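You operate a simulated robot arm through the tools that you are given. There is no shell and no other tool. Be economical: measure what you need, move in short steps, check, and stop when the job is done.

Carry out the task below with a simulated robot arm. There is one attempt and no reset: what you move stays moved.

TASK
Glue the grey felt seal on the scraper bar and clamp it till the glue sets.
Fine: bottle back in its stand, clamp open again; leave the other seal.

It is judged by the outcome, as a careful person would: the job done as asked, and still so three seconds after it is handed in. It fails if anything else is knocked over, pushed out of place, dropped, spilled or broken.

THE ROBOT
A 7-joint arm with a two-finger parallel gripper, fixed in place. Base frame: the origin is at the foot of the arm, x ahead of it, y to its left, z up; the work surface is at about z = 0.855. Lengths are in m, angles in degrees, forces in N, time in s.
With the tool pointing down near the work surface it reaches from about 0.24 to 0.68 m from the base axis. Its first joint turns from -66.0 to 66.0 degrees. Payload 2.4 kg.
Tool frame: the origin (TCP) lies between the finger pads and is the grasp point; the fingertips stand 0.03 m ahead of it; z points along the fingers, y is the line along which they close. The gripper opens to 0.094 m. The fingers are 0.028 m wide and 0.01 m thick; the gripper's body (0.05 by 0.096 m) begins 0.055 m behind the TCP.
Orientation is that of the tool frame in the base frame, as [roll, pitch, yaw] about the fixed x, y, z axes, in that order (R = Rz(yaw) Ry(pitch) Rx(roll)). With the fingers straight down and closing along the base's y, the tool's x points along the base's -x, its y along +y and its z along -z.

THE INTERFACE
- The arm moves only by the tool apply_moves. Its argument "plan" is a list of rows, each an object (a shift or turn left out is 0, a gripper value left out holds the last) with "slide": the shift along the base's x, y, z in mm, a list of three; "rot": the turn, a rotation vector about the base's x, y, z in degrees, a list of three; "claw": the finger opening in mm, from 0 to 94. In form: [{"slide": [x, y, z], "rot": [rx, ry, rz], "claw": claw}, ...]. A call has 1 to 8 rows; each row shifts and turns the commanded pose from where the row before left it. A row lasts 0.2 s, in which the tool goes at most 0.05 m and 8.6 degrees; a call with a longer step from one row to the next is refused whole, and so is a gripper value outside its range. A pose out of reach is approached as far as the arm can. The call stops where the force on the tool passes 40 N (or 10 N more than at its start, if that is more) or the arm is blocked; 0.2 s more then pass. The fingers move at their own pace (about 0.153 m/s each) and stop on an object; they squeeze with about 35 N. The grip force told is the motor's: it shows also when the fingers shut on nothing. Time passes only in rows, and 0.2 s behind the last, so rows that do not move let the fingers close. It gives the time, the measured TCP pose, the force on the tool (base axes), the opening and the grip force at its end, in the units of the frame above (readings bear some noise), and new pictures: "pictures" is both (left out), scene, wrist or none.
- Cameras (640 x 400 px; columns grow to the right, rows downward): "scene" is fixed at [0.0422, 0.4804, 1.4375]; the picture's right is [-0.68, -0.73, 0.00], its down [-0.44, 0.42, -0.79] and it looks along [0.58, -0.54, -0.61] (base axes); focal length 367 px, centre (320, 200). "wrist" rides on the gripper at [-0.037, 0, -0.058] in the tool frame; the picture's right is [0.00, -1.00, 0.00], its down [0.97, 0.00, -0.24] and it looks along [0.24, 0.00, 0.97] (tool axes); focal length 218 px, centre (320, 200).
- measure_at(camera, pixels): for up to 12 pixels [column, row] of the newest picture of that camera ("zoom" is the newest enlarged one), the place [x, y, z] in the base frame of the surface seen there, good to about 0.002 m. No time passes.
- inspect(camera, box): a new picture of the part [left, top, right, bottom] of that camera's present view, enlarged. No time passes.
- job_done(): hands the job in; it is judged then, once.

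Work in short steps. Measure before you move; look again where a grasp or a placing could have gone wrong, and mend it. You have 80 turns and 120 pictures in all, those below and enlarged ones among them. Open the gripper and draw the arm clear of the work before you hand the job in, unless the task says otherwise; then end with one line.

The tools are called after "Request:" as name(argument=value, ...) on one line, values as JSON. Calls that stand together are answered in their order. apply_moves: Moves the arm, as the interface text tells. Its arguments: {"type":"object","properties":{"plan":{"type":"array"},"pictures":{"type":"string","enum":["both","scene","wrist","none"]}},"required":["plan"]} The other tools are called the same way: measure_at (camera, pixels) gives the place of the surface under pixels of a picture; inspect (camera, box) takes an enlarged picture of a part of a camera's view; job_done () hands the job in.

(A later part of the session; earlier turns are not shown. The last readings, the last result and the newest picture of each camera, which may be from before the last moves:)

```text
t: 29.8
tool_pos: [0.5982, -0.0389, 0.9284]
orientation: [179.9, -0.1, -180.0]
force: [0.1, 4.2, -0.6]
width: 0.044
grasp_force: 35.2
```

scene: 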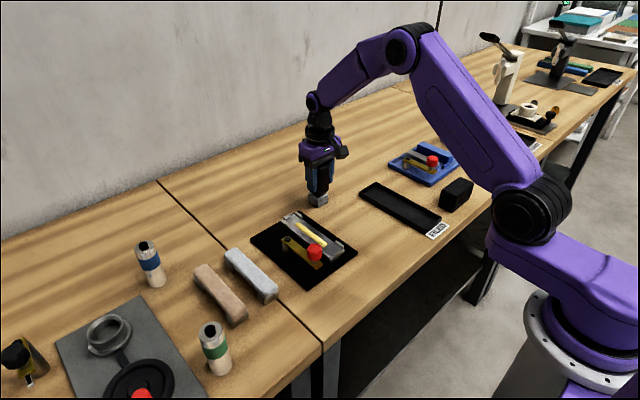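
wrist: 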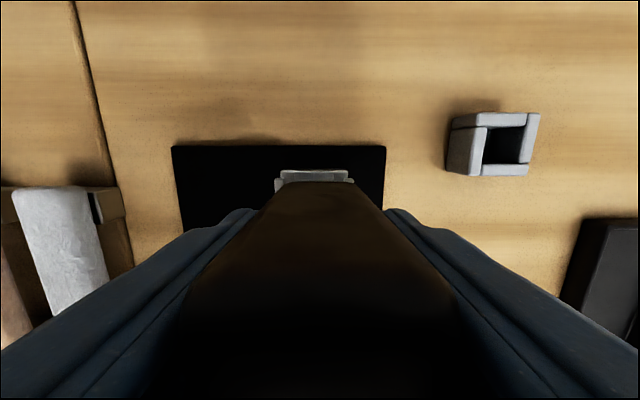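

Small lateral force (y 4 N): shifting +2 mm in y, then lowering the last few mm.

Request:
apply_moves(plan=[{"slide": [0, 2, 0]}, {"slide": [0, 0, -2]}, {"slide": [0, 0, -2]}, {}], pictures="none")

Request:
inspect(camera="scene", box=[285, 140, 355, 215])

```text
t: 30.8
tool_pos: [0.5976, -0.039, 0.9234]
orientation: [-180.0, 0.1, 179.9]
force: [0.4, 1.4, -1.1]
width: 0.0438
grasp_force: 34.7
```

```text
5.33 times, centred on (320, 178) of scene
```

zoom: 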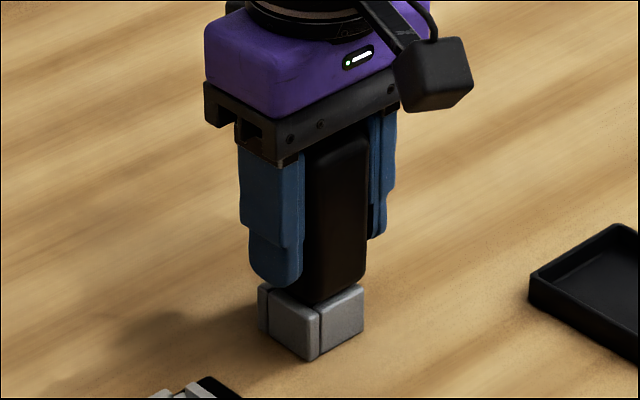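

Request:
apply_moves(plan=[{"slide": [0, 0, -1]}, {"slide": [0, 0, -1]}, {}], pictures="none")

```text
t: 31.6
tool_pos: [0.5988, -0.0374, 0.9221]
orientation: [180.0, 0.0, -179.9]
force: [-0.6, 3.1, 0.4]
width: 0.0439
grasp_force: 35.0
```

Request:
apply_moves(plan=[{"slide": [0, 0, -1]}, {"slide": [0, 0, -1]}, {}], pictures="none")

```text
t: 32.4
tool_pos: [0.5976, -0.0381, 0.9227]
orientation: [180.0, 0.3, -179.9]
force: [-0.6, 5.2, 13.4]
width: 0.0437
grasp_force: 35.1
```

Contact of 13 N at z 0.9225: the bottle is seated. Opening (only the fingers), then rising.

Request:
apply_moves(plan=[{"slide": [0, 0, 1], "claw": 48}, {"claw": 60}, {"claw": 90}, {}, {"slide": [0, 0, 40]}, {"slide": [0, 0, 45]}, {"slide": [0, 0, 30]}], pictures="both")

Request:
inspect(camera="scene", box=[285, 140, 355, 215])

```text
t: 34.0
tool_pos: [0.5953, -0.0402, 1.0384]
orientation: [180.0, 0.0, 180.0]
force: [0.2, -0.1, 0.0]
width: 0.0902
grasp_force: 0.0
```

scene: 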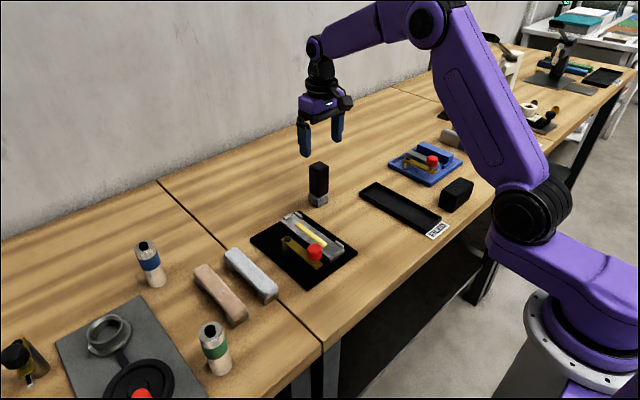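
wrist: 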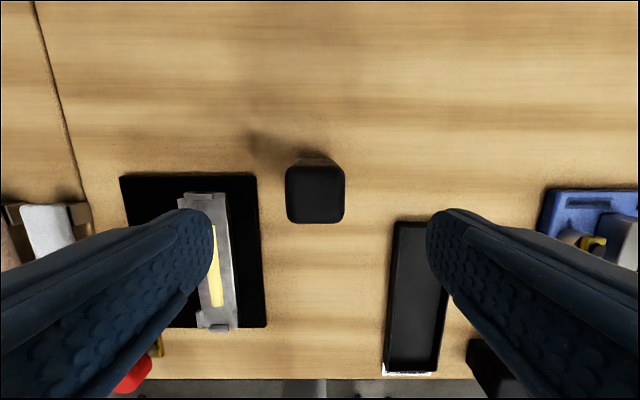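

```text
5.33 times, centred on (320, 178) of scene
```

zoom: 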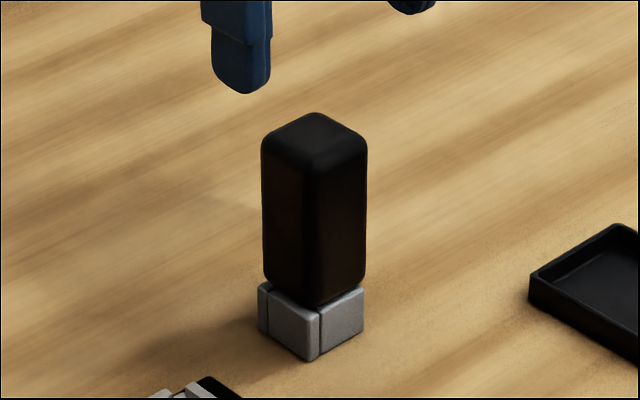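

Bottle stands square in its stand. Moving over the grey felt seal near (0.49,0.245).

Request:
apply_moves(plan=[{"slide": [-15, 45, 0]}, {"slide": [-15, 45, 0]}, {"slide": [-15, 45, 0]}, {"slide": [-15, 45, 0]}, {"slide": [-15, 45, 0]}, {"slide": [-15, 45, 0]}, {"slide": [-15, 15, 0]}, {}])

Request:
measure_at(camera="scene", pixels=[[318, 168], [229, 250], [245, 252], [274, 288], [262, 298], [250, 270], [230, 262], [265, 302]])

```text
t: 35.8
tool_pos: [0.4908, 0.2443, 1.0361]
orientation: [-180.0, 0.0, 180.0]
force: [-0.7, 1.2, -0.1]
width: 0.0898
grasp_force: 0.1
```

scene: 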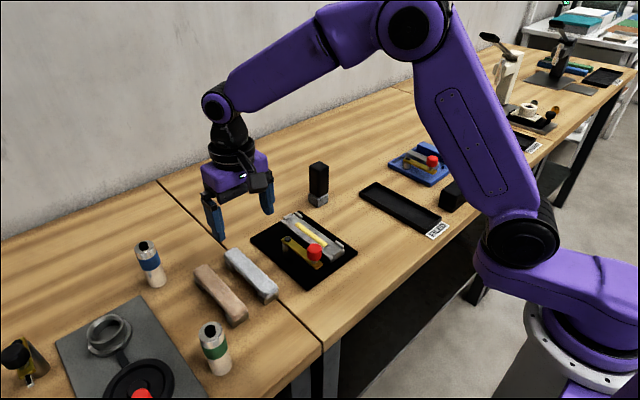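
wrist: 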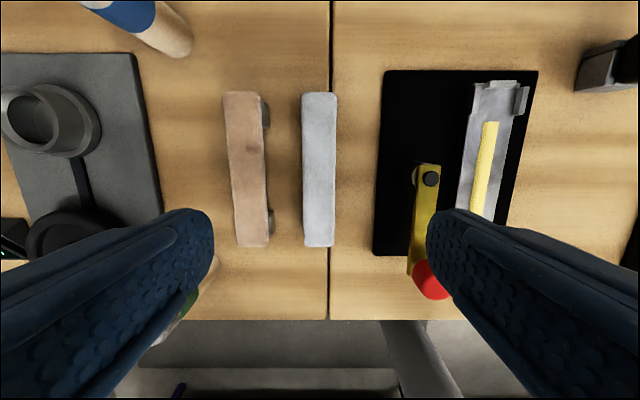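

```text
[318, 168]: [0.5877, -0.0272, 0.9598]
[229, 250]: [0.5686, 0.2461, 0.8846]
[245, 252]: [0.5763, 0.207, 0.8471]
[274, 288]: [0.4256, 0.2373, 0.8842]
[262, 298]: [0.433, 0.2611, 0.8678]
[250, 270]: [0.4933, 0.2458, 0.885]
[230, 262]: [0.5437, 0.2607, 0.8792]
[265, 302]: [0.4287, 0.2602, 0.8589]
```

Bottle top at 0.9598, same as before. Now measuring the grey seal's outline and thickness.

Request:
measure_at(camera="wrist", pixels=[[306, 97], [333, 97], [331, 243], [306, 243], [319, 93], [319, 246], [304, 170], [335, 170], [265, 115], [268, 222], [262, 170], [245, 170]])

Request:
inspect(camera="scene", box=[180, 235, 290, 335])

```text
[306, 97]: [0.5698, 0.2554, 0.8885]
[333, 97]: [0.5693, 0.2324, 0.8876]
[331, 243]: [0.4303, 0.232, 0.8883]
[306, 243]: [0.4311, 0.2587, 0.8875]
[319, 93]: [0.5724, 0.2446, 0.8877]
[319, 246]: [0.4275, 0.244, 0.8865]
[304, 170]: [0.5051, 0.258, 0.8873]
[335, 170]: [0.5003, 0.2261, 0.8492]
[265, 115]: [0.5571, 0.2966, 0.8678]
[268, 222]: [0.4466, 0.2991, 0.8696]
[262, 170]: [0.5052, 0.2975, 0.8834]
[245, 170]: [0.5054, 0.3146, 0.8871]
```

```text
4.00 times, centred on (235, 285) of scene
```

zoom: 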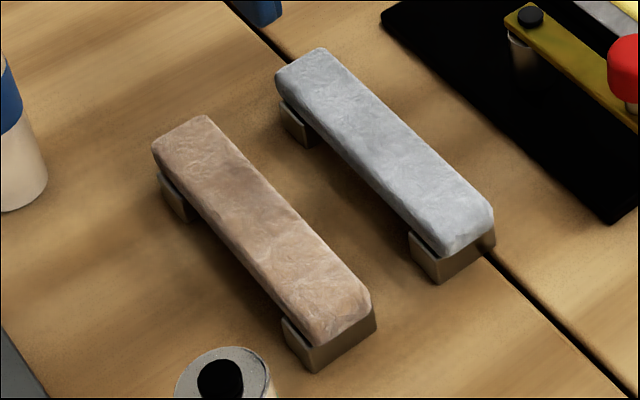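

Grey seal: x 0.4275–0.5725, y 0.2315–0.2585, top 0.888, straight along x. Checking its side/bottom heights before descending between the two seals with a 54 mm opening.

Request:
measure_at(camera="zoom", pixels=[[280, 90], [286, 103], [330, 140], [340, 155], [350, 165], [400, 222], [425, 235], [420, 258], [440, 262], [470, 250]])

Request:
apply_moves(plan=[{"slide": [9, 1, -40], "claw": 54}, {"slide": [0, 0, -45]}, {"slide": [0, 0, -30]}, {}])

```text
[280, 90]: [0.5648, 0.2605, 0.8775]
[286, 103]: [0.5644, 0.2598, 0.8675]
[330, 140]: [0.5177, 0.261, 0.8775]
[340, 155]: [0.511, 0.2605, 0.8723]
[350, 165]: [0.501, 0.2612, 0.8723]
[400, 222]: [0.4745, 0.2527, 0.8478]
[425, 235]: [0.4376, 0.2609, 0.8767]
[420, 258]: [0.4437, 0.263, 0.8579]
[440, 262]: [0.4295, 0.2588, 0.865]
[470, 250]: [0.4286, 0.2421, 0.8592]
```

```text
t: 36.8
tool_pos: [0.5024, 0.2428, 0.9218]
orientation: [-180.0, 0.0, 179.9]
force: [0.6, 0.5, 0.9]
width: 0.0539
grasp_force: 0.1
```

scene: 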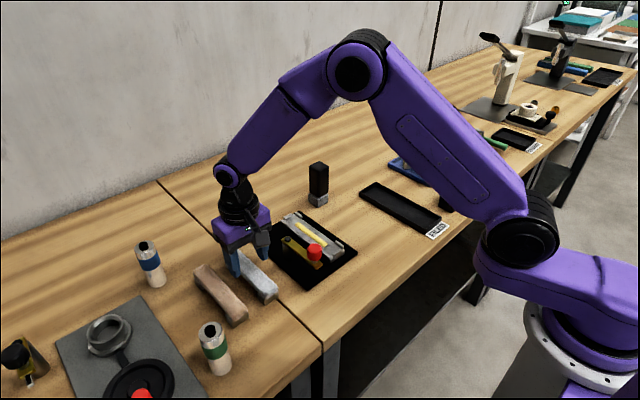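
wrist: 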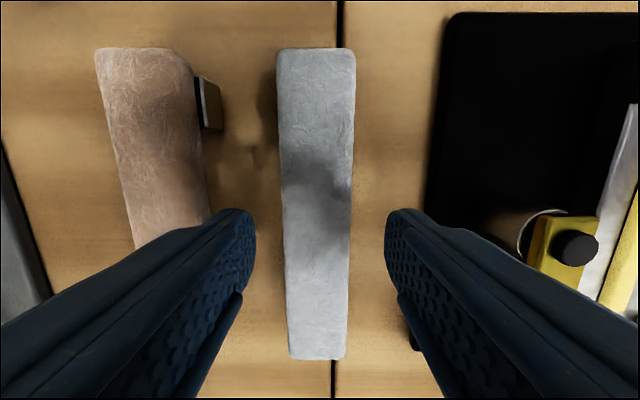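

Well centred. Lowering 18 mm and closing on the seal's sides.

Request:
apply_moves(plan=[{"slide": [-2, 2, -10]}, {"slide": [0, 0, -8]}, {}, {"claw": 24}, {"claw": 20}, {}])

```text
t: 38.2
tool_pos: [0.4996, 0.247, 0.9047]
orientation: [180.0, 0.1, -180.0]
force: [0.9, 0.3, 0.4]
width: 0.0307
grasp_force: 35.0
```

scene: 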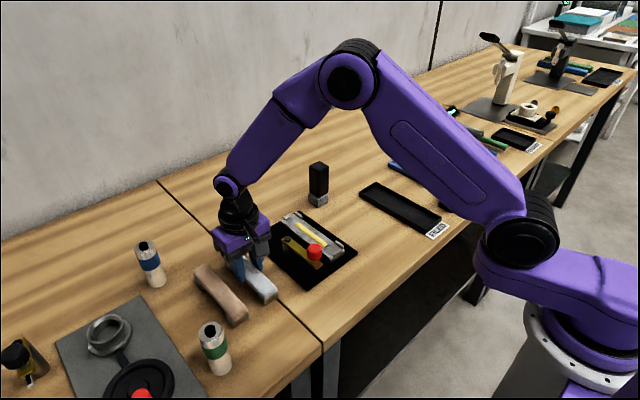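
wrist: 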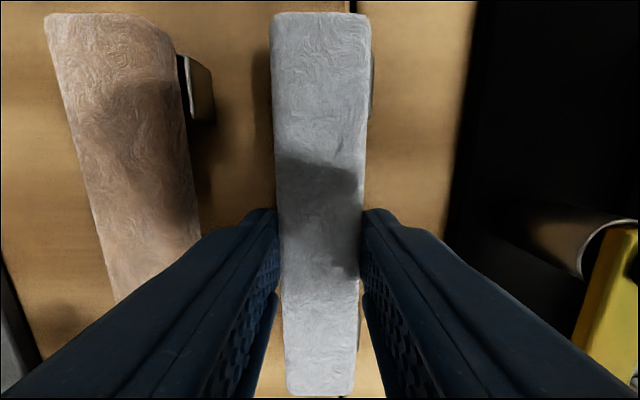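

Seal gripped at 30.7 mm. Lifting well above the clamp knob and carrying over the bar.

Request:
apply_moves(plan=[{"slide": [0, 0, 20]}, {"slide": [0, 0, 40]}, {"slide": [0, 0, 40]}, {"slide": [0, -42, 0]}, {"slide": [0, -42, 0]}, {"slide": [0, -42, 0]}, {"slide": [0, -42, 0]}, {}])

```text
t: 40.0
tool_pos: [0.4986, 0.0762, 1.0058]
orientation: [179.9, 0.0, -180.0]
force: [0.0, -0.4, -0.1]
width: 0.0309
grasp_force: 35.0
```

scene: 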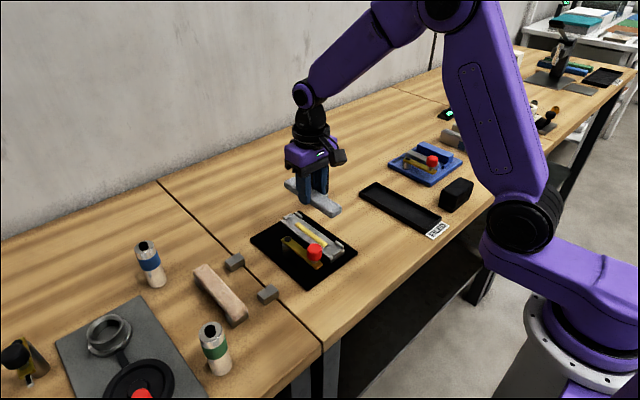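
wrist: 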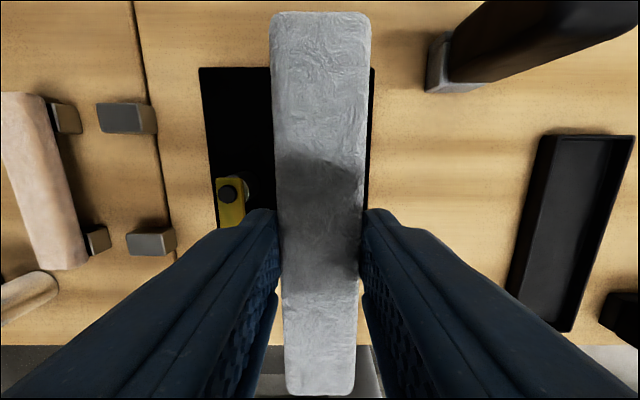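

Measuring the held seal and the nibs' inner faces precisely.

Request:
measure_at(camera="wrist", pixels=[[275, 18], [365, 18], [320, 13], [320, 393], [288, 385], [352, 385], [277, 100], [365, 100]])

Request:
inspect(camera="scene", box=[270, 200, 350, 265])

```text
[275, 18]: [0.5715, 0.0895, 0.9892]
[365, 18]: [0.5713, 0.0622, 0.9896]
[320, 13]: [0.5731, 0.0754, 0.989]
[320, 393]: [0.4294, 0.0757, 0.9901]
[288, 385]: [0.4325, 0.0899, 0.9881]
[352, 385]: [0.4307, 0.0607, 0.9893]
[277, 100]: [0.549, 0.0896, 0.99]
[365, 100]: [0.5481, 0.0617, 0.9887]
```

```text
6.15 times, centred on (310, 232) of scene
```

zoom: 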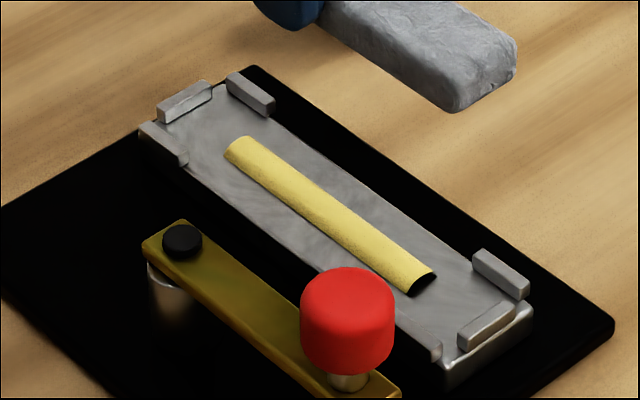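

Request:
measure_at(camera="zoom", pixels=[[186, 96], [187, 108], [250, 90], [245, 100], [500, 270], [490, 280], [487, 316], [500, 312], [165, 140], [168, 150], [185, 152], [425, 330]])

```text
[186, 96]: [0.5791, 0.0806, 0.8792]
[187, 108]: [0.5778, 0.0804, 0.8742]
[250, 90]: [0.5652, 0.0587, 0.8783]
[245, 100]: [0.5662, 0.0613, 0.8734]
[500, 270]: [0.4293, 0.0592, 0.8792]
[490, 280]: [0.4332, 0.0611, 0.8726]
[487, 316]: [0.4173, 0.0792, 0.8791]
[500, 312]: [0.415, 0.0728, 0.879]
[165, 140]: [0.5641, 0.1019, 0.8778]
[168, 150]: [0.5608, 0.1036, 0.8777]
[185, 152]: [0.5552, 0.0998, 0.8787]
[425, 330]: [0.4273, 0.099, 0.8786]
```

Nib inner faces: x 0.421–0.578, y 0.061–0.097; seal centre now (0.501,0.0757). Shifting −2, +3 mm and lowering.

Request:
apply_moves(plan=[{"slide": [-2, 3, -30]}, {"slide": [0, 0, -30]}, {"slide": [0, 0, -20]}, {}])

Request:
inspect(camera="scene", box=[260, 190, 360, 270])

```text
t: 41.0
tool_pos: [0.4999, 0.0816, 0.9216]
orientation: [-179.9, 0.1, -180.0]
force: [-0.1, 0.0, -1.2]
width: 0.0309
grasp_force: 35.1
```

scene: 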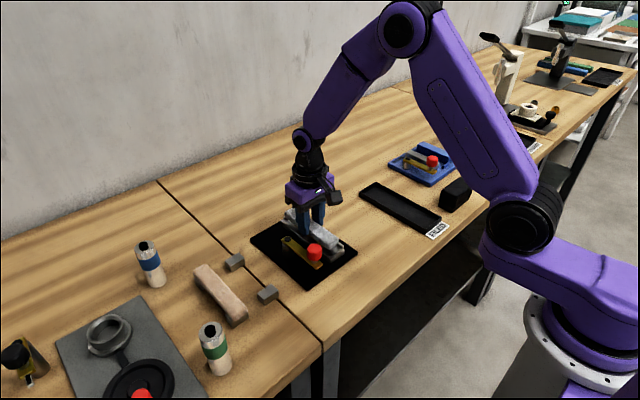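
wrist: 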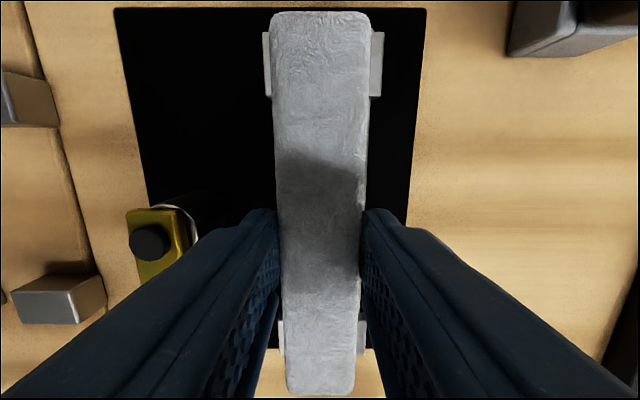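

```text
5.00 times, centred on (310, 230) of scene
```

zoom: 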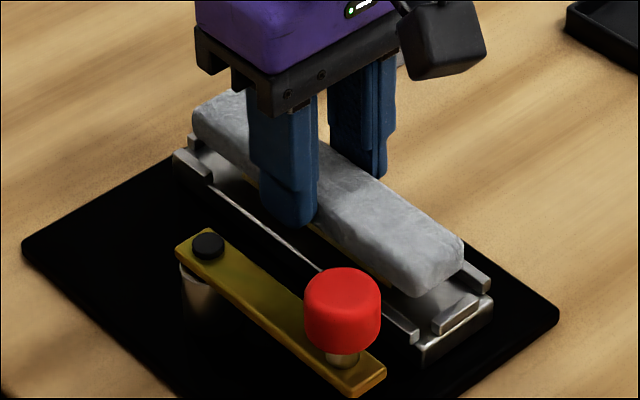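

Request:
measure_at(camera="wrist", pixels=[[320, 13], [320, 393], [275, 60], [367, 60], [267, 60], [376, 60], [280, 335], [361, 335]])

```text
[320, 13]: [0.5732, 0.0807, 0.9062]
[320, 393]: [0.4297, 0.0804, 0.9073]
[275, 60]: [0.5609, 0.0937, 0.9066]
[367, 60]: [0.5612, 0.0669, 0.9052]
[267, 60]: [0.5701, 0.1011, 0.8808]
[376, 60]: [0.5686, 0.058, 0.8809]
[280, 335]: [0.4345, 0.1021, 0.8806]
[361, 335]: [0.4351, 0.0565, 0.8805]
```

Seal centre (0.5015,0.0803) vs target (0.4993,0.0793): shifting (−2,−1) and lowering to contact.

Request:
apply_moves(plan=[{"slide": [-2, -1, 0]}, {"slide": [0, 0, -9]}, {"slide": [0, 0, -3]}, {"slide": [0, 0, -1.5]}, {}], pictures="none")

Request:
inspect(camera="scene", box=[260, 190, 360, 270])

```text
t: 42.2
tool_pos: [0.4968, 0.0812, 0.9092]
orientation: [179.9, 0.0, -179.9]
force: [-0.5, -2.0, 0.2]
width: 0.0306
grasp_force: 35.2
```

```text
5.00 times, centred on (310, 230) of scene
```

zoom: 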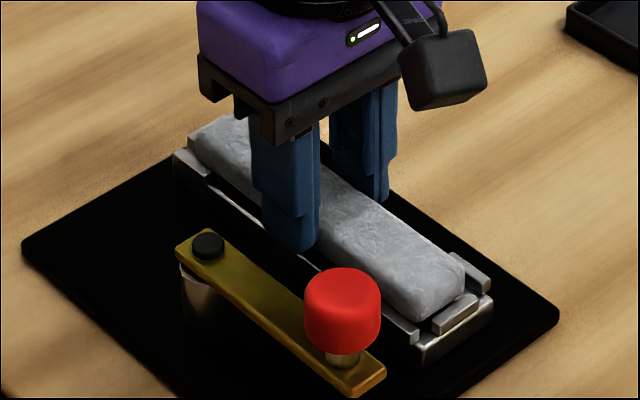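

Request:
apply_moves(plan=[{"slide": [0, 0, -1]}, {"slide": [0, 0, -1]}, {}], pictures="none")

```text
t: 43.0
tool_pos: [0.4965, 0.0832, 0.9094]
orientation: [-180.0, -0.1, 179.9]
force: [0.4, 0.3, 0.0]
width: 0.0308
grasp_force: 34.7
```

Request:
apply_moves(plan=[{"slide": [0, 0, -1]}, {"slide": [0, 0, -1]}, {}], pictures="none")

```text
t: 43.8
tool_pos: [0.4942, 0.0829, 0.9062]
orientation: [-180.0, 0.1, 180.0]
force: [-0.7, -1.2, 17.1]
width: 0.0309
grasp_force: 35.1
```

Contact (17 N). Verifying the seal's position between the nibs before release.

Request:
inspect(camera="scene", box=[270, 195, 350, 265])

Request:
inspect(camera="wrist", box=[220, 0, 420, 400])

```text
5.71 times, centred on (310, 230) of scene
```

zoom: 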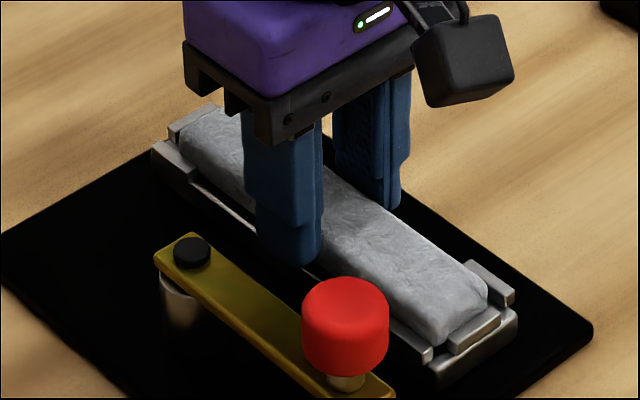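

```text
1.00 times, centred on (320, 200) of wrist
```

zoom: 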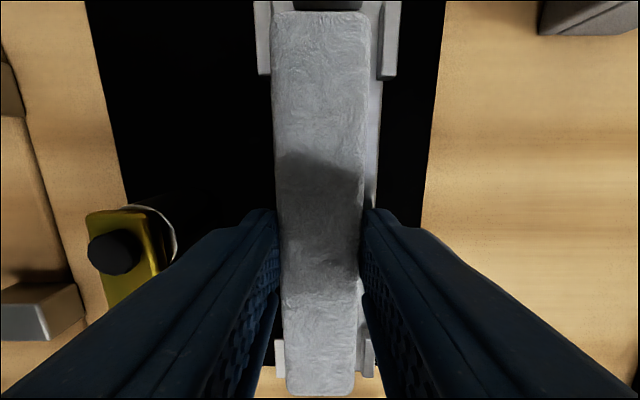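

Seal lies within the nibs, ~1.5 mm toward +y. Small centring nudge, press, and release.

Request:
apply_moves(plan=[{"slide": [0.5, -1.5, 0.5]}, {"slide": [0, 0, -0.7]}, {}, {"claw": 40}, {"claw": 48}, {}], pictures="wrist")

```text
t: 45.2
tool_pos: [0.4948, 0.0812, 0.9057]
orientation: [-179.9, -0.1, 180.0]
force: [0.1, -0.3, -0.5]
width: 0.048
grasp_force: 0.1
```

wrist: 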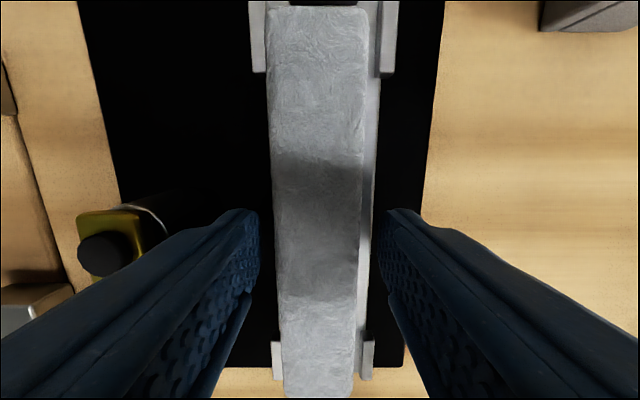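

Released. Rising straight up to view seal and clamp.

Request:
apply_moves(plan=[{"slide": [0, 0, 30]}, {"slide": [0, 0, 45]}, {"slide": [0, 20, 40]}, {"slide": [0, 25, 30]}, {}])

Request:
inspect(camera="scene", box=[265, 200, 355, 275])

```text
t: 46.4
tool_pos: [0.495, 0.124, 1.0512]
orientation: [-179.9, -0.1, -180.0]
force: [-0.2, -0.2, -0.6]
width: 0.0479
grasp_force: 0.1
```

scene: 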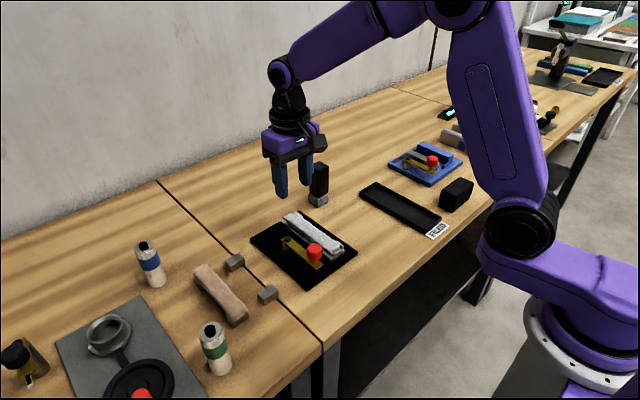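
wrist: 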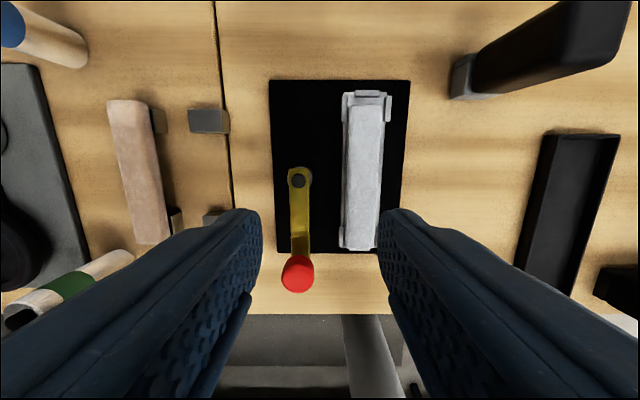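

```text
5.33 times, centred on (310, 238) of scene
```

zoom: 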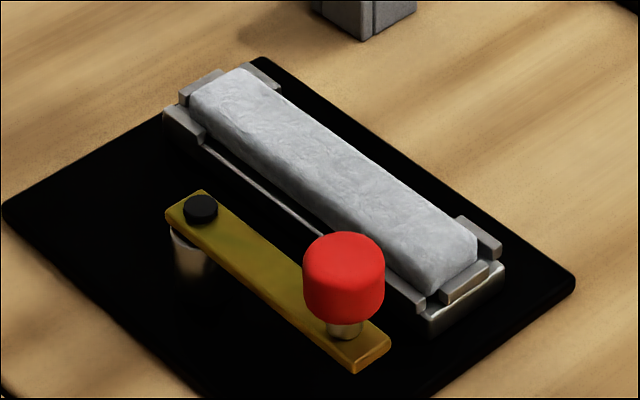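

Seal sits well. Now measuring the clamp arm: pivot, knob and arm heights.

Request:
measure_at(camera="zoom", pixels=[[200, 205], [240, 235], [345, 245], [345, 330], [370, 345], [358, 368], [385, 350], [185, 235], [330, 155], [345, 290], [200, 222], [300, 300]])

Request:
measure_at(camera="wrist", pixels=[[297, 181], [300, 210], [300, 240], [297, 274], [284, 274], [311, 274], [297, 262], [297, 288]])

Request:
inspect(camera="scene", box=[380, 130, 480, 200])

Request:
inspect(camera="wrist", box=[250, 140, 350, 310])

```text
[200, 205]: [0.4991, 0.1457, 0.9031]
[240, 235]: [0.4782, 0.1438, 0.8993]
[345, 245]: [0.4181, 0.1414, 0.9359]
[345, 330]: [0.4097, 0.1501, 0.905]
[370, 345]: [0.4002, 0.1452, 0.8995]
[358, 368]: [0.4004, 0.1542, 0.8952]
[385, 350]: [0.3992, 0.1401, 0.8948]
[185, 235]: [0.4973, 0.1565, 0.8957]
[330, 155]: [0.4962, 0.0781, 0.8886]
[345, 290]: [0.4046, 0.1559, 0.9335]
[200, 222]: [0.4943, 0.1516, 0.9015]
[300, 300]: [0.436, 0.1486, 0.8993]
```

```text
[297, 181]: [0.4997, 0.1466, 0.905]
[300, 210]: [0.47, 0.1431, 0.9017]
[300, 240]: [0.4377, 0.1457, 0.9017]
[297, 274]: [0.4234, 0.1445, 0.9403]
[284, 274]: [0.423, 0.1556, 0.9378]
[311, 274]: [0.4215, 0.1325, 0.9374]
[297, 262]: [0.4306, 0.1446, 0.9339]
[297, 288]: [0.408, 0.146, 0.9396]
```

```text
5.71 times, centred on (430, 165) of scene
```

zoom: 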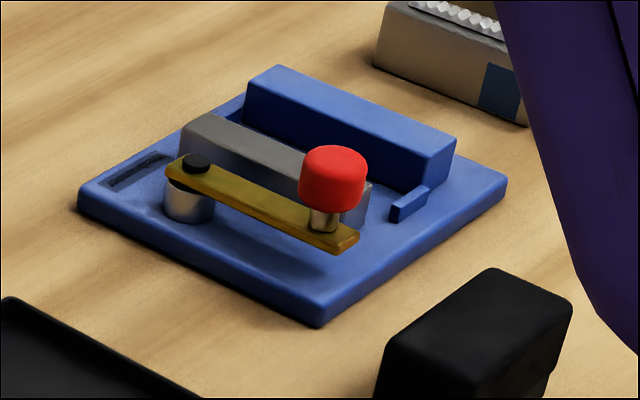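

```text
2.35 times, centred on (300, 225) of wrist
```

zoom: 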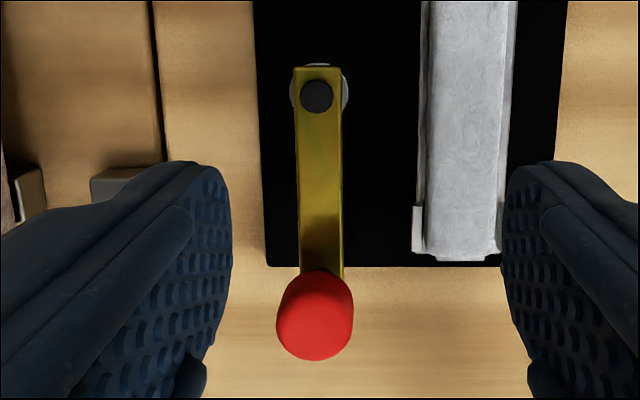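

Pivot at (0.499,0.146); red knob centre ≈(0.417,0.145), z 0.918–0.940, radius ≈82 mm. Moving above the knob to grip it.

Request:
apply_moves(plan=[{"slide": [-40, 10, 0], "claw": 56}, {"slide": [-38, 11, -20]}, {"slide": [0, 0, -20]}, {}])

```text
t: 47.4
tool_pos: [0.419, 0.1457, 1.0092]
orientation: [-179.9, 0.1, 180.0]
force: [0.8, -0.2, 0.1]
width: 0.056
grasp_force: 0.0
```

scene: 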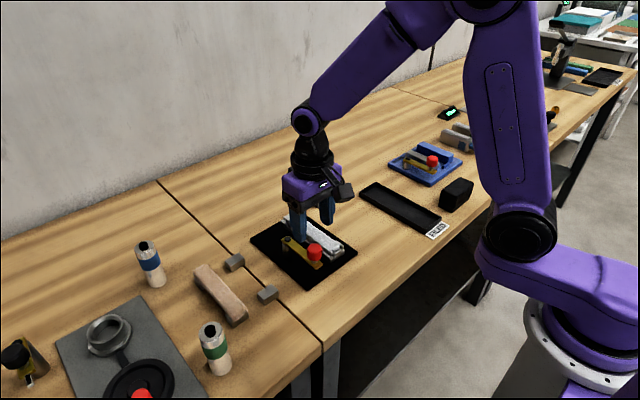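
wrist: 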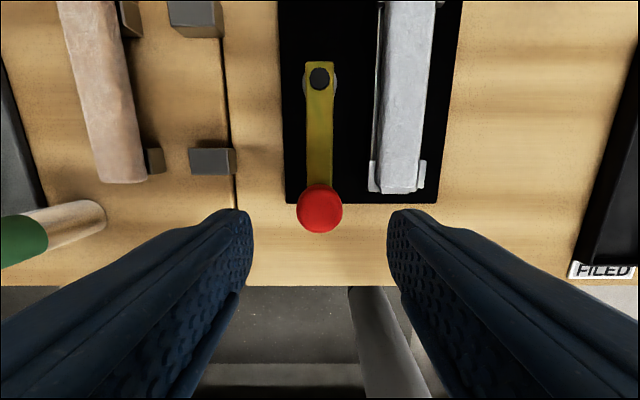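

Request:
measure_at(camera="wrist", pixels=[[319, 208], [300, 208], [338, 208], [319, 190], [319, 226], [319, 78], [319, 130]])

```text
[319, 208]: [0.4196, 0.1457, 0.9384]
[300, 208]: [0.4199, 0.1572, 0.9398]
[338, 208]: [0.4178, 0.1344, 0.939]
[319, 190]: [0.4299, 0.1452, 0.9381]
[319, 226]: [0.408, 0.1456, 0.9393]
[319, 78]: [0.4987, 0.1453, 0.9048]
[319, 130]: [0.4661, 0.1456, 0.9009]
```

Knob centre (0.419,0.1455), directly under the tool. Lowering 65 mm and gripping it.

Request:
apply_moves(plan=[{"slide": [0, 0, -35]}, {"slide": [0, 0, -30]}, {}, {"claw": 30}, {"claw": 18}, {}], pictures="wrist")

Request:
inspect(camera="scene", box=[265, 190, 365, 275])

```text
t: 48.8
tool_pos: [0.4184, 0.1455, 0.9428]
orientation: [-180.0, -0.1, 179.9]
force: [0.5, -15.4, -4.4]
width: 0.0298
grasp_force: 44.3
```

wrist: 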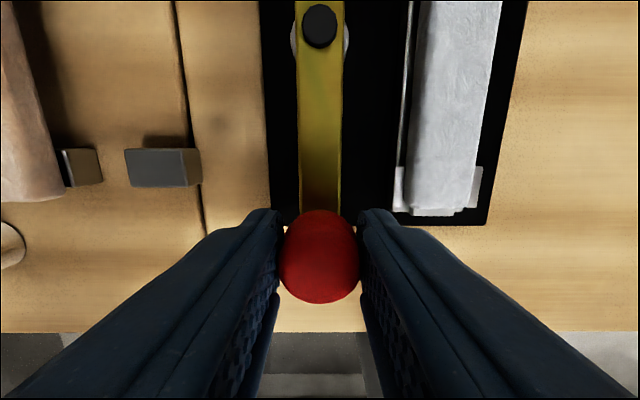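

```text
4.71 times, centred on (315, 232) of scene
```

zoom: 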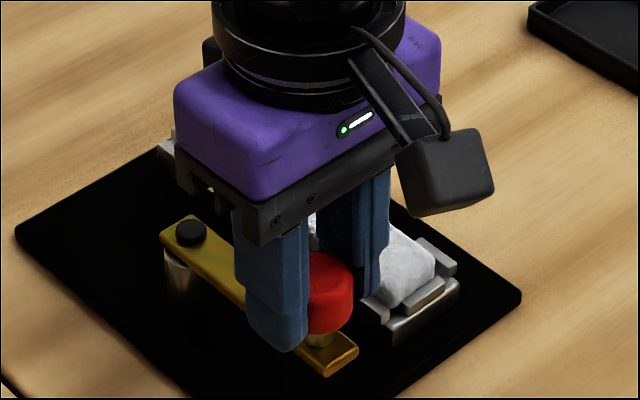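

Knob gripped (29.8 mm). Starting the swing about the vertical pivot in small arc steps, turning the tool along.

Request:
apply_moves(plan=[{"slide": [0.8, -11.1, 0], "rot": [0, 0, 8]}, {"slide": [2.3, -10.9, 0], "rot": [0, 0, 8]}, {}], pictures="none")

Request:
inspect(camera="scene", box=[265, 190, 365, 275])

```text
t: 49.6
tool_pos: [0.4206, 0.1273, 0.9446]
orientation: [180.0, -0.3, -163.7]
force: [-7.4, 2.2, -26.1]
width: 0.0298
grasp_force: 45.3
```

```text
4.71 times, centred on (315, 232) of scene
```

zoom: 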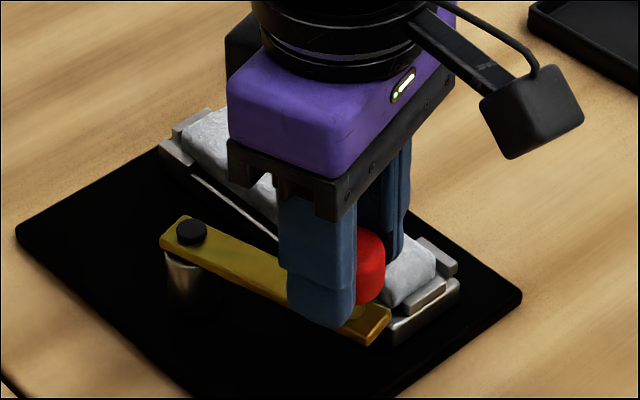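

The arm swings, but Fz −26 N suggests it wants to come down (or I'm lifting). Lowering slightly while continuing.

Request:
apply_moves(plan=[{"slide": [0, 0, -1.5]}, {"slide": [3.8, -10.5, 0], "rot": [0, 0, 8]}, {}], pictures="none")

```text
t: 50.4
tool_pos: [0.4244, 0.1153, 0.9438]
orientation: [180.0, -0.3, -155.9]
force: [-12.1, -1.8, -14.0]
width: 0.0298
grasp_force: 44.8
```

Request:
apply_moves(plan=[{"slide": [3.7, -10.4, -1], "rot": [0, 0, 8]}, {"slide": [5.6, -10, -0.5], "rot": [0, 0, 8]}, {}], pictures="none")

```text
t: 51.2
tool_pos: [0.4349, 0.0959, 0.9438]
orientation: [-179.9, 0.3, -140.0]
force: [-3.2, -9.5, 23.5]
width: 0.0298
grasp_force: 44.6
```

Now Fz +23: raising 1 mm back and continuing.

Request:
apply_moves(plan=[{"slide": [0, 0, 1]}, {"slide": [7.3, -8.6, 0], "rot": [0, 0, 8]}, {}], pictures="none")

Request:
inspect(camera="scene", box=[255, 180, 365, 275])

```text
t: 52.0
tool_pos: [0.4415, 0.0874, 0.9432]
orientation: [-179.8, 0.2, -131.8]
force: [9.1, 7.1, -2.2]
width: 0.0295
grasp_force: 45.0
```

```text
4.21 times, centred on (310, 228) of scene
```

zoom: 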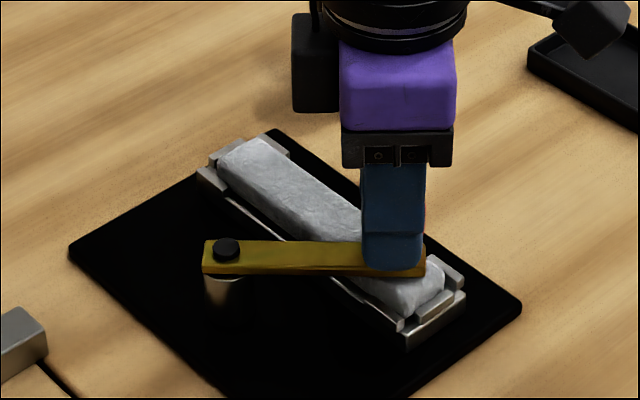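

Arm is passing over the seal. Continuing the arc.

Request:
apply_moves(plan=[{"slide": [9.3, -6.4, 0], "rot": [0, 0, 8]}, {"slide": [9.9, -5.6, 0], "rot": [0, 0, 8]}, {}], pictures="none")

```text
t: 52.8
tool_pos: [0.4615, 0.0724, 0.9431]
orientation: [180.0, -0.2, -115.7]
force: [-3.3, 8.4, 17.4]
width: 0.0294
grasp_force: 44.6
```

Request:
apply_moves(plan=[{"slide": [10.2, -3.6, 0.7], "rot": [0, 0, 8]}, {"slide": [10.8, -2.6, 0], "rot": [0, 0, 8]}, {}], pictures="none")

Request:
inspect(camera="scene", box=[255, 180, 365, 275])

```text
t: 53.6
tool_pos: [0.4812, 0.067, 0.9442]
orientation: [179.8, -0.1, -100.0]
force: [3.6, -2.7, -20.1]
width: 0.0297
grasp_force: 45.2
```

```text
4.21 times, centred on (310, 228) of scene
```

zoom: 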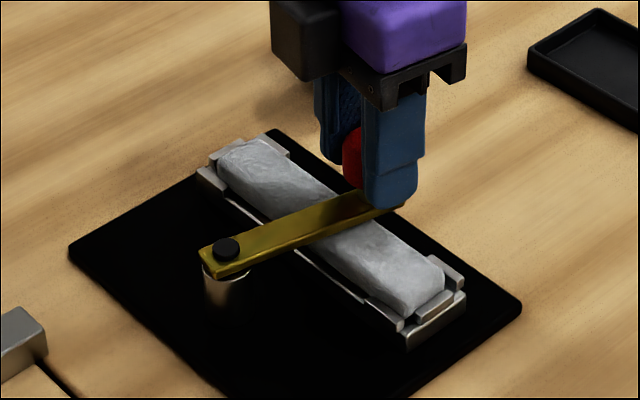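

Request:
apply_moves(plan=[{"slide": [11, -1.2, -0.7], "rot": [0, 0, 8]}, {"slide": [3, 0, 0], "rot": [0, 0, 2]}, {}], pictures="none")

Request:
inspect(camera="scene", box=[255, 180, 365, 275])

```text
t: 54.4
tool_pos: [0.4947, 0.0634, 0.9428]
orientation: [179.7, 0.0, -89.9]
force: [-5.4, -15.9, -13.4]
width: 0.0294
grasp_force: 45.0
```

```text
4.21 times, centred on (310, 228) of scene
```

zoom: 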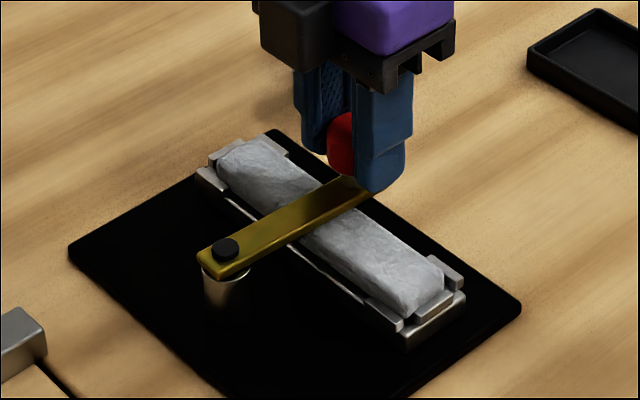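

Arm is across the seal's middle (~90°). Testing for an end stop with a little further swing.

Request:
apply_moves(plan=[{"slide": [4, -1, -0.4], "rot": [0, 0, 2]}, {"slide": [3, 0, 0], "rot": [0, 0, 2]}, {}], pictures="none")

Request:
inspect(camera="scene", box=[280, 200, 340, 250])

```text
t: 55.2
tool_pos: [0.4996, 0.0636, 0.9436]
orientation: [179.3, 0.0, -85.9]
force: [-26.7, -15.9, 2.0]
width: 0.0299
grasp_force: 44.7
```

```text
8.00 times, centred on (310, 225) of scene
```

zoom: 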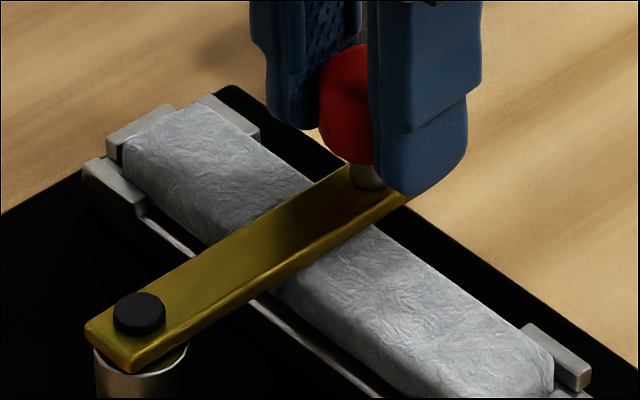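

End stop reached (Fx −27 N): the clamp is closed. Easing the load slightly while keeping it shut, and checking arm contact with the seal.

Request:
measure_at(camera="zoom", pixels=[[260, 220], [200, 300], [290, 262], [300, 270], [330, 235], [330, 290], [220, 180], [260, 285]])

Request:
apply_moves(plan=[{"slide": [-2, 1, 0], "rot": [0, 0, -2]}, {}, {}, {}, {}, {}, {}, {}], pictures="both")

```text
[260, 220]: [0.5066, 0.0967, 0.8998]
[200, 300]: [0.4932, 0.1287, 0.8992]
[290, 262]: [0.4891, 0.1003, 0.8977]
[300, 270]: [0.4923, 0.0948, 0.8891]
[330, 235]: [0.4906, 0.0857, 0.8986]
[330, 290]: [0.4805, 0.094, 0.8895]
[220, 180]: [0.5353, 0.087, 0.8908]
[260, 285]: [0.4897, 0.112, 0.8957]
```

```text
t: 57.0
tool_pos: [0.4995, 0.0642, 0.9437]
orientation: [179.8, -0.1, -88.2]
force: [-8.7, -19.5, -22.5]
width: 0.0298
grasp_force: 45.2
```

scene: 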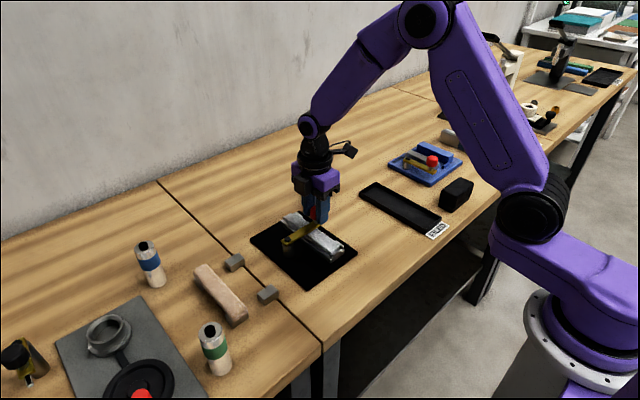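
wrist: 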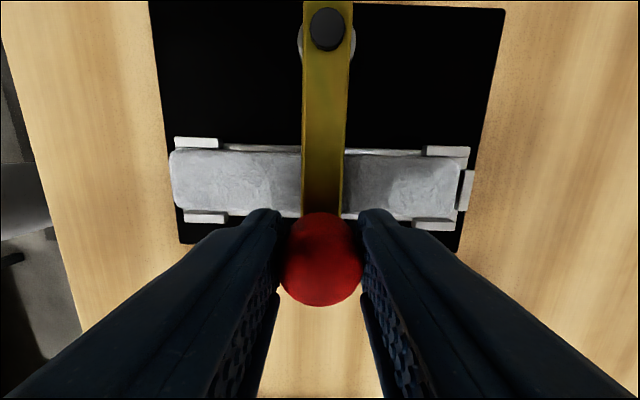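

Checking the seal's left (near, −x) end at wrist (172,175), where the end nib isn't visible.

Request:
inspect(camera="wrist", box=[140, 120, 260, 240])

Request:
inspect(camera="scene", box=[315, 225, 355, 265])

Request:
measure_at(camera="wrist", pixels=[[175, 180], [170, 165], [455, 185], [466, 190], [200, 142], [205, 218]])

```text
3.33 times, centred on (200, 180) of wrist
```

zoom: 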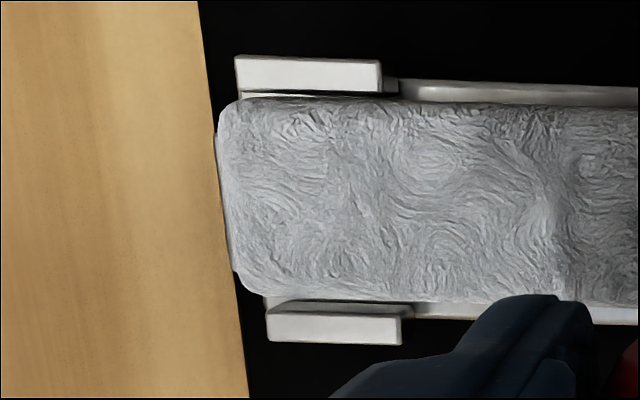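

```text
10.00 times, centred on (335, 245) of scene
```

zoom: 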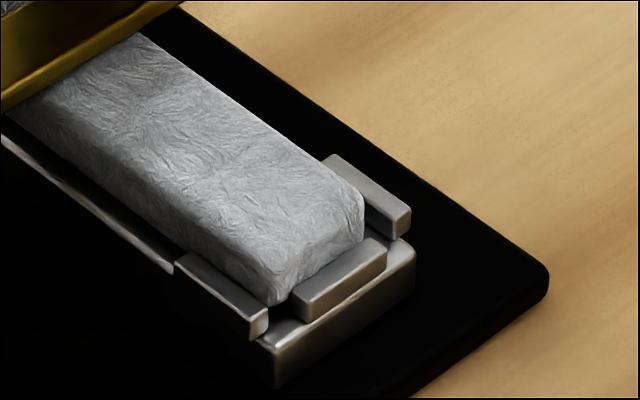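

```text
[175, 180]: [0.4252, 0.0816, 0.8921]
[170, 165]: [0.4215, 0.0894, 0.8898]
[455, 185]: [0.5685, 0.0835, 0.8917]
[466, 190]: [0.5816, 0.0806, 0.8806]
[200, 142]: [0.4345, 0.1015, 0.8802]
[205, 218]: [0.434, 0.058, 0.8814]
```

Seal lies inside all nibs. Easing residual forces and holding the clamp shut while the glue sets.

Request:
apply_moves(plan=[{"slide": [0, -0.6, -0.6]}, {}, {}, {}, {}, {}, {}, {}], pictures="none")

Request:
apply_moves(plan=[{}, {}, {}, {}, {}, {}, {}, {}], pictures="none")

Request:
apply_moves(plan=[{}, {}, {}, {}, {}, {}, {}, {}], pictures="none")

Request:
inspect(camera="scene", box=[265, 190, 365, 275])

```text
t: 58.8
tool_pos: [0.4992, 0.0649, 0.9437]
orientation: [179.8, 0.0, -88.1]
force: [-14.1, -14.0, -9.1]
width: 0.0298
grasp_force: 44.6
```

```text
t: 60.6
tool_pos: [0.4999, 0.0658, 0.9447]
orientation: [179.8, 0.0, -88.0]
force: [-14.7, -9.5, -6.0]
width: 0.0296
grasp_force: 45.0
```

```text
t: 62.4
tool_pos: [0.5001, 0.0647, 0.9447]
orientation: [179.9, -0.1, -88.1]
force: [-14.5, -8.8, -6.7]
width: 0.0294
grasp_force: 44.8
```

```text
4.71 times, centred on (315, 232) of scene
```

zoom: 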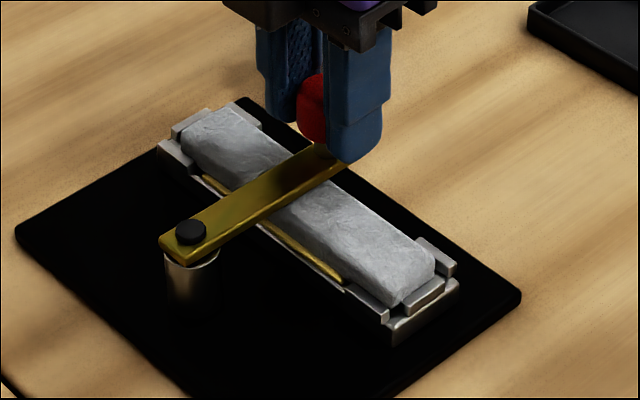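

A squeeze-out line of glue has appeared along the seal's edge: it is truly clamped. Waiting further and watching for a change.

Request:
apply_moves(plan=[{}, {}, {}, {}, {}, {}, {}, {}], pictures="none")

Request:
apply_moves(plan=[{}, {}, {}, {}, {}, {}, {}, {}], pictures="none")

Request:
apply_moves(plan=[{}, {}, {}, {}, {}, {}, {}, {}], pictures="none")

Request:
apply_moves(plan=[{}, {}, {}, {}, {}, {}, {}, {}], pictures="none")

Request:
inspect(camera="scene", box=[265, 190, 365, 275])

```text
t: 64.2
tool_pos: [0.5001, 0.0649, 0.944]
orientation: [179.9, 0.1, -88.0]
force: [-15.1, -8.9, -5.1]
width: 0.0298
grasp_force: 44.7
```

```text
t: 66.0
tool_pos: [0.4993, 0.0649, 0.9436]
orientation: [179.9, 0.0, -88.1]
force: [-15.1, -6.0, -6.5]
width: 0.0297
grasp_force: 45.7
```

```text
t: 67.8
tool_pos: [0.4994, 0.0654, 0.9436]
orientation: [179.9, 0.0, -88.0]
force: [-15.5, -6.2, -5.8]
width: 0.0298
grasp_force: 44.9
```

```text
t: 69.6
tool_pos: [0.4999, 0.0649, 0.944]
orientation: [179.9, 0.0, -88.1]
force: [-16.4, -5.4, -4.9]
width: 0.0296
grasp_force: 45.3
```

```text
4.71 times, centred on (315, 232) of scene
```

zoom: 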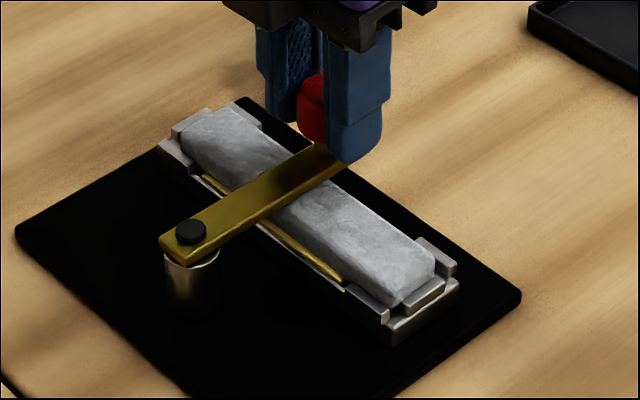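

No visible change since; waiting considerably longer for certainty.

Request:
apply_moves(plan=[{}, {}, {}, {}, {}, {}, {}, {}], pictures="none")

Request:
apply_moves(plan=[{}, {}, {}, {}, {}, {}, {}, {}], pictures="none")

Request:
apply_moves(plan=[{}, {}, {}, {}, {}, {}, {}, {}], pictures="none")

Request:
apply_moves(plan=[{}, {}, {}, {}, {}, {}, {}, {}], pictures="none")

Request:
apply_moves(plan=[{}, {}, {}, {}, {}, {}, {}, {}], pictures="none")

Request:
apply_moves(plan=[{}, {}, {}, {}, {}, {}, {}, {}], pictures="none")

Request:
inspect(camera="scene", box=[265, 190, 365, 275])

```text
t: 71.4
tool_pos: [0.5009, 0.0654, 0.9447]
orientation: [179.8, 0.0, -88.1]
force: [-16.5, -5.5, -4.9]
width: 0.0298
grasp_force: 45.2
```

```text
t: 73.2
tool_pos: [0.4997, 0.0637, 0.945]
orientation: [179.9, 0.0, -88.0]
force: [-16.7, -5.6, -4.7]
width: 0.0296
grasp_force: 45.3
```

```text
t: 75.0
tool_pos: [0.5, 0.065, 0.9436]
orientation: [180.0, 0.0, -88.0]
force: [-17.2, -4.7, -3.4]
width: 0.0298
grasp_force: 44.9
```

```text
t: 76.8
tool_pos: [0.5003, 0.0662, 0.9448]
orientation: [179.9, 0.0, -88.0]
force: [-16.1, -4.5, -3.1]
width: 0.0296
grasp_force: 44.9
```

```text
t: 78.6
tool_pos: [0.5006, 0.0649, 0.9445]
orientation: [179.9, 0.1, -88.0]
force: [-16.9, -3.9, -3.9]
width: 0.0295
grasp_force: 45.2
```

```text
t: 80.4
tool_pos: [0.4997, 0.0665, 0.9437]
orientation: [179.8, 0.0, -88.1]
force: [-16.9, -5.1, -3.5]
width: 0.0295
grasp_force: 45.0
```

```text
4.71 times, centred on (315, 232) of scene
```

zoom: 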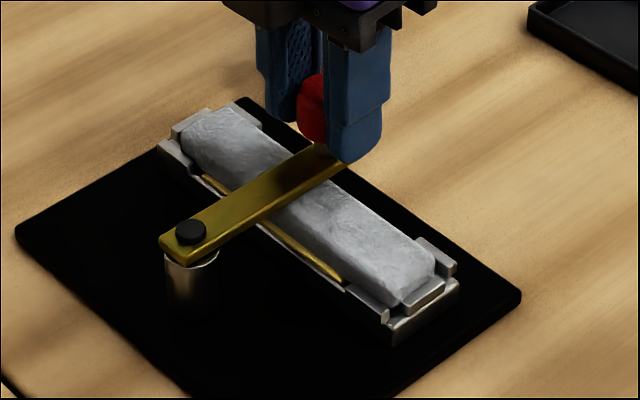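

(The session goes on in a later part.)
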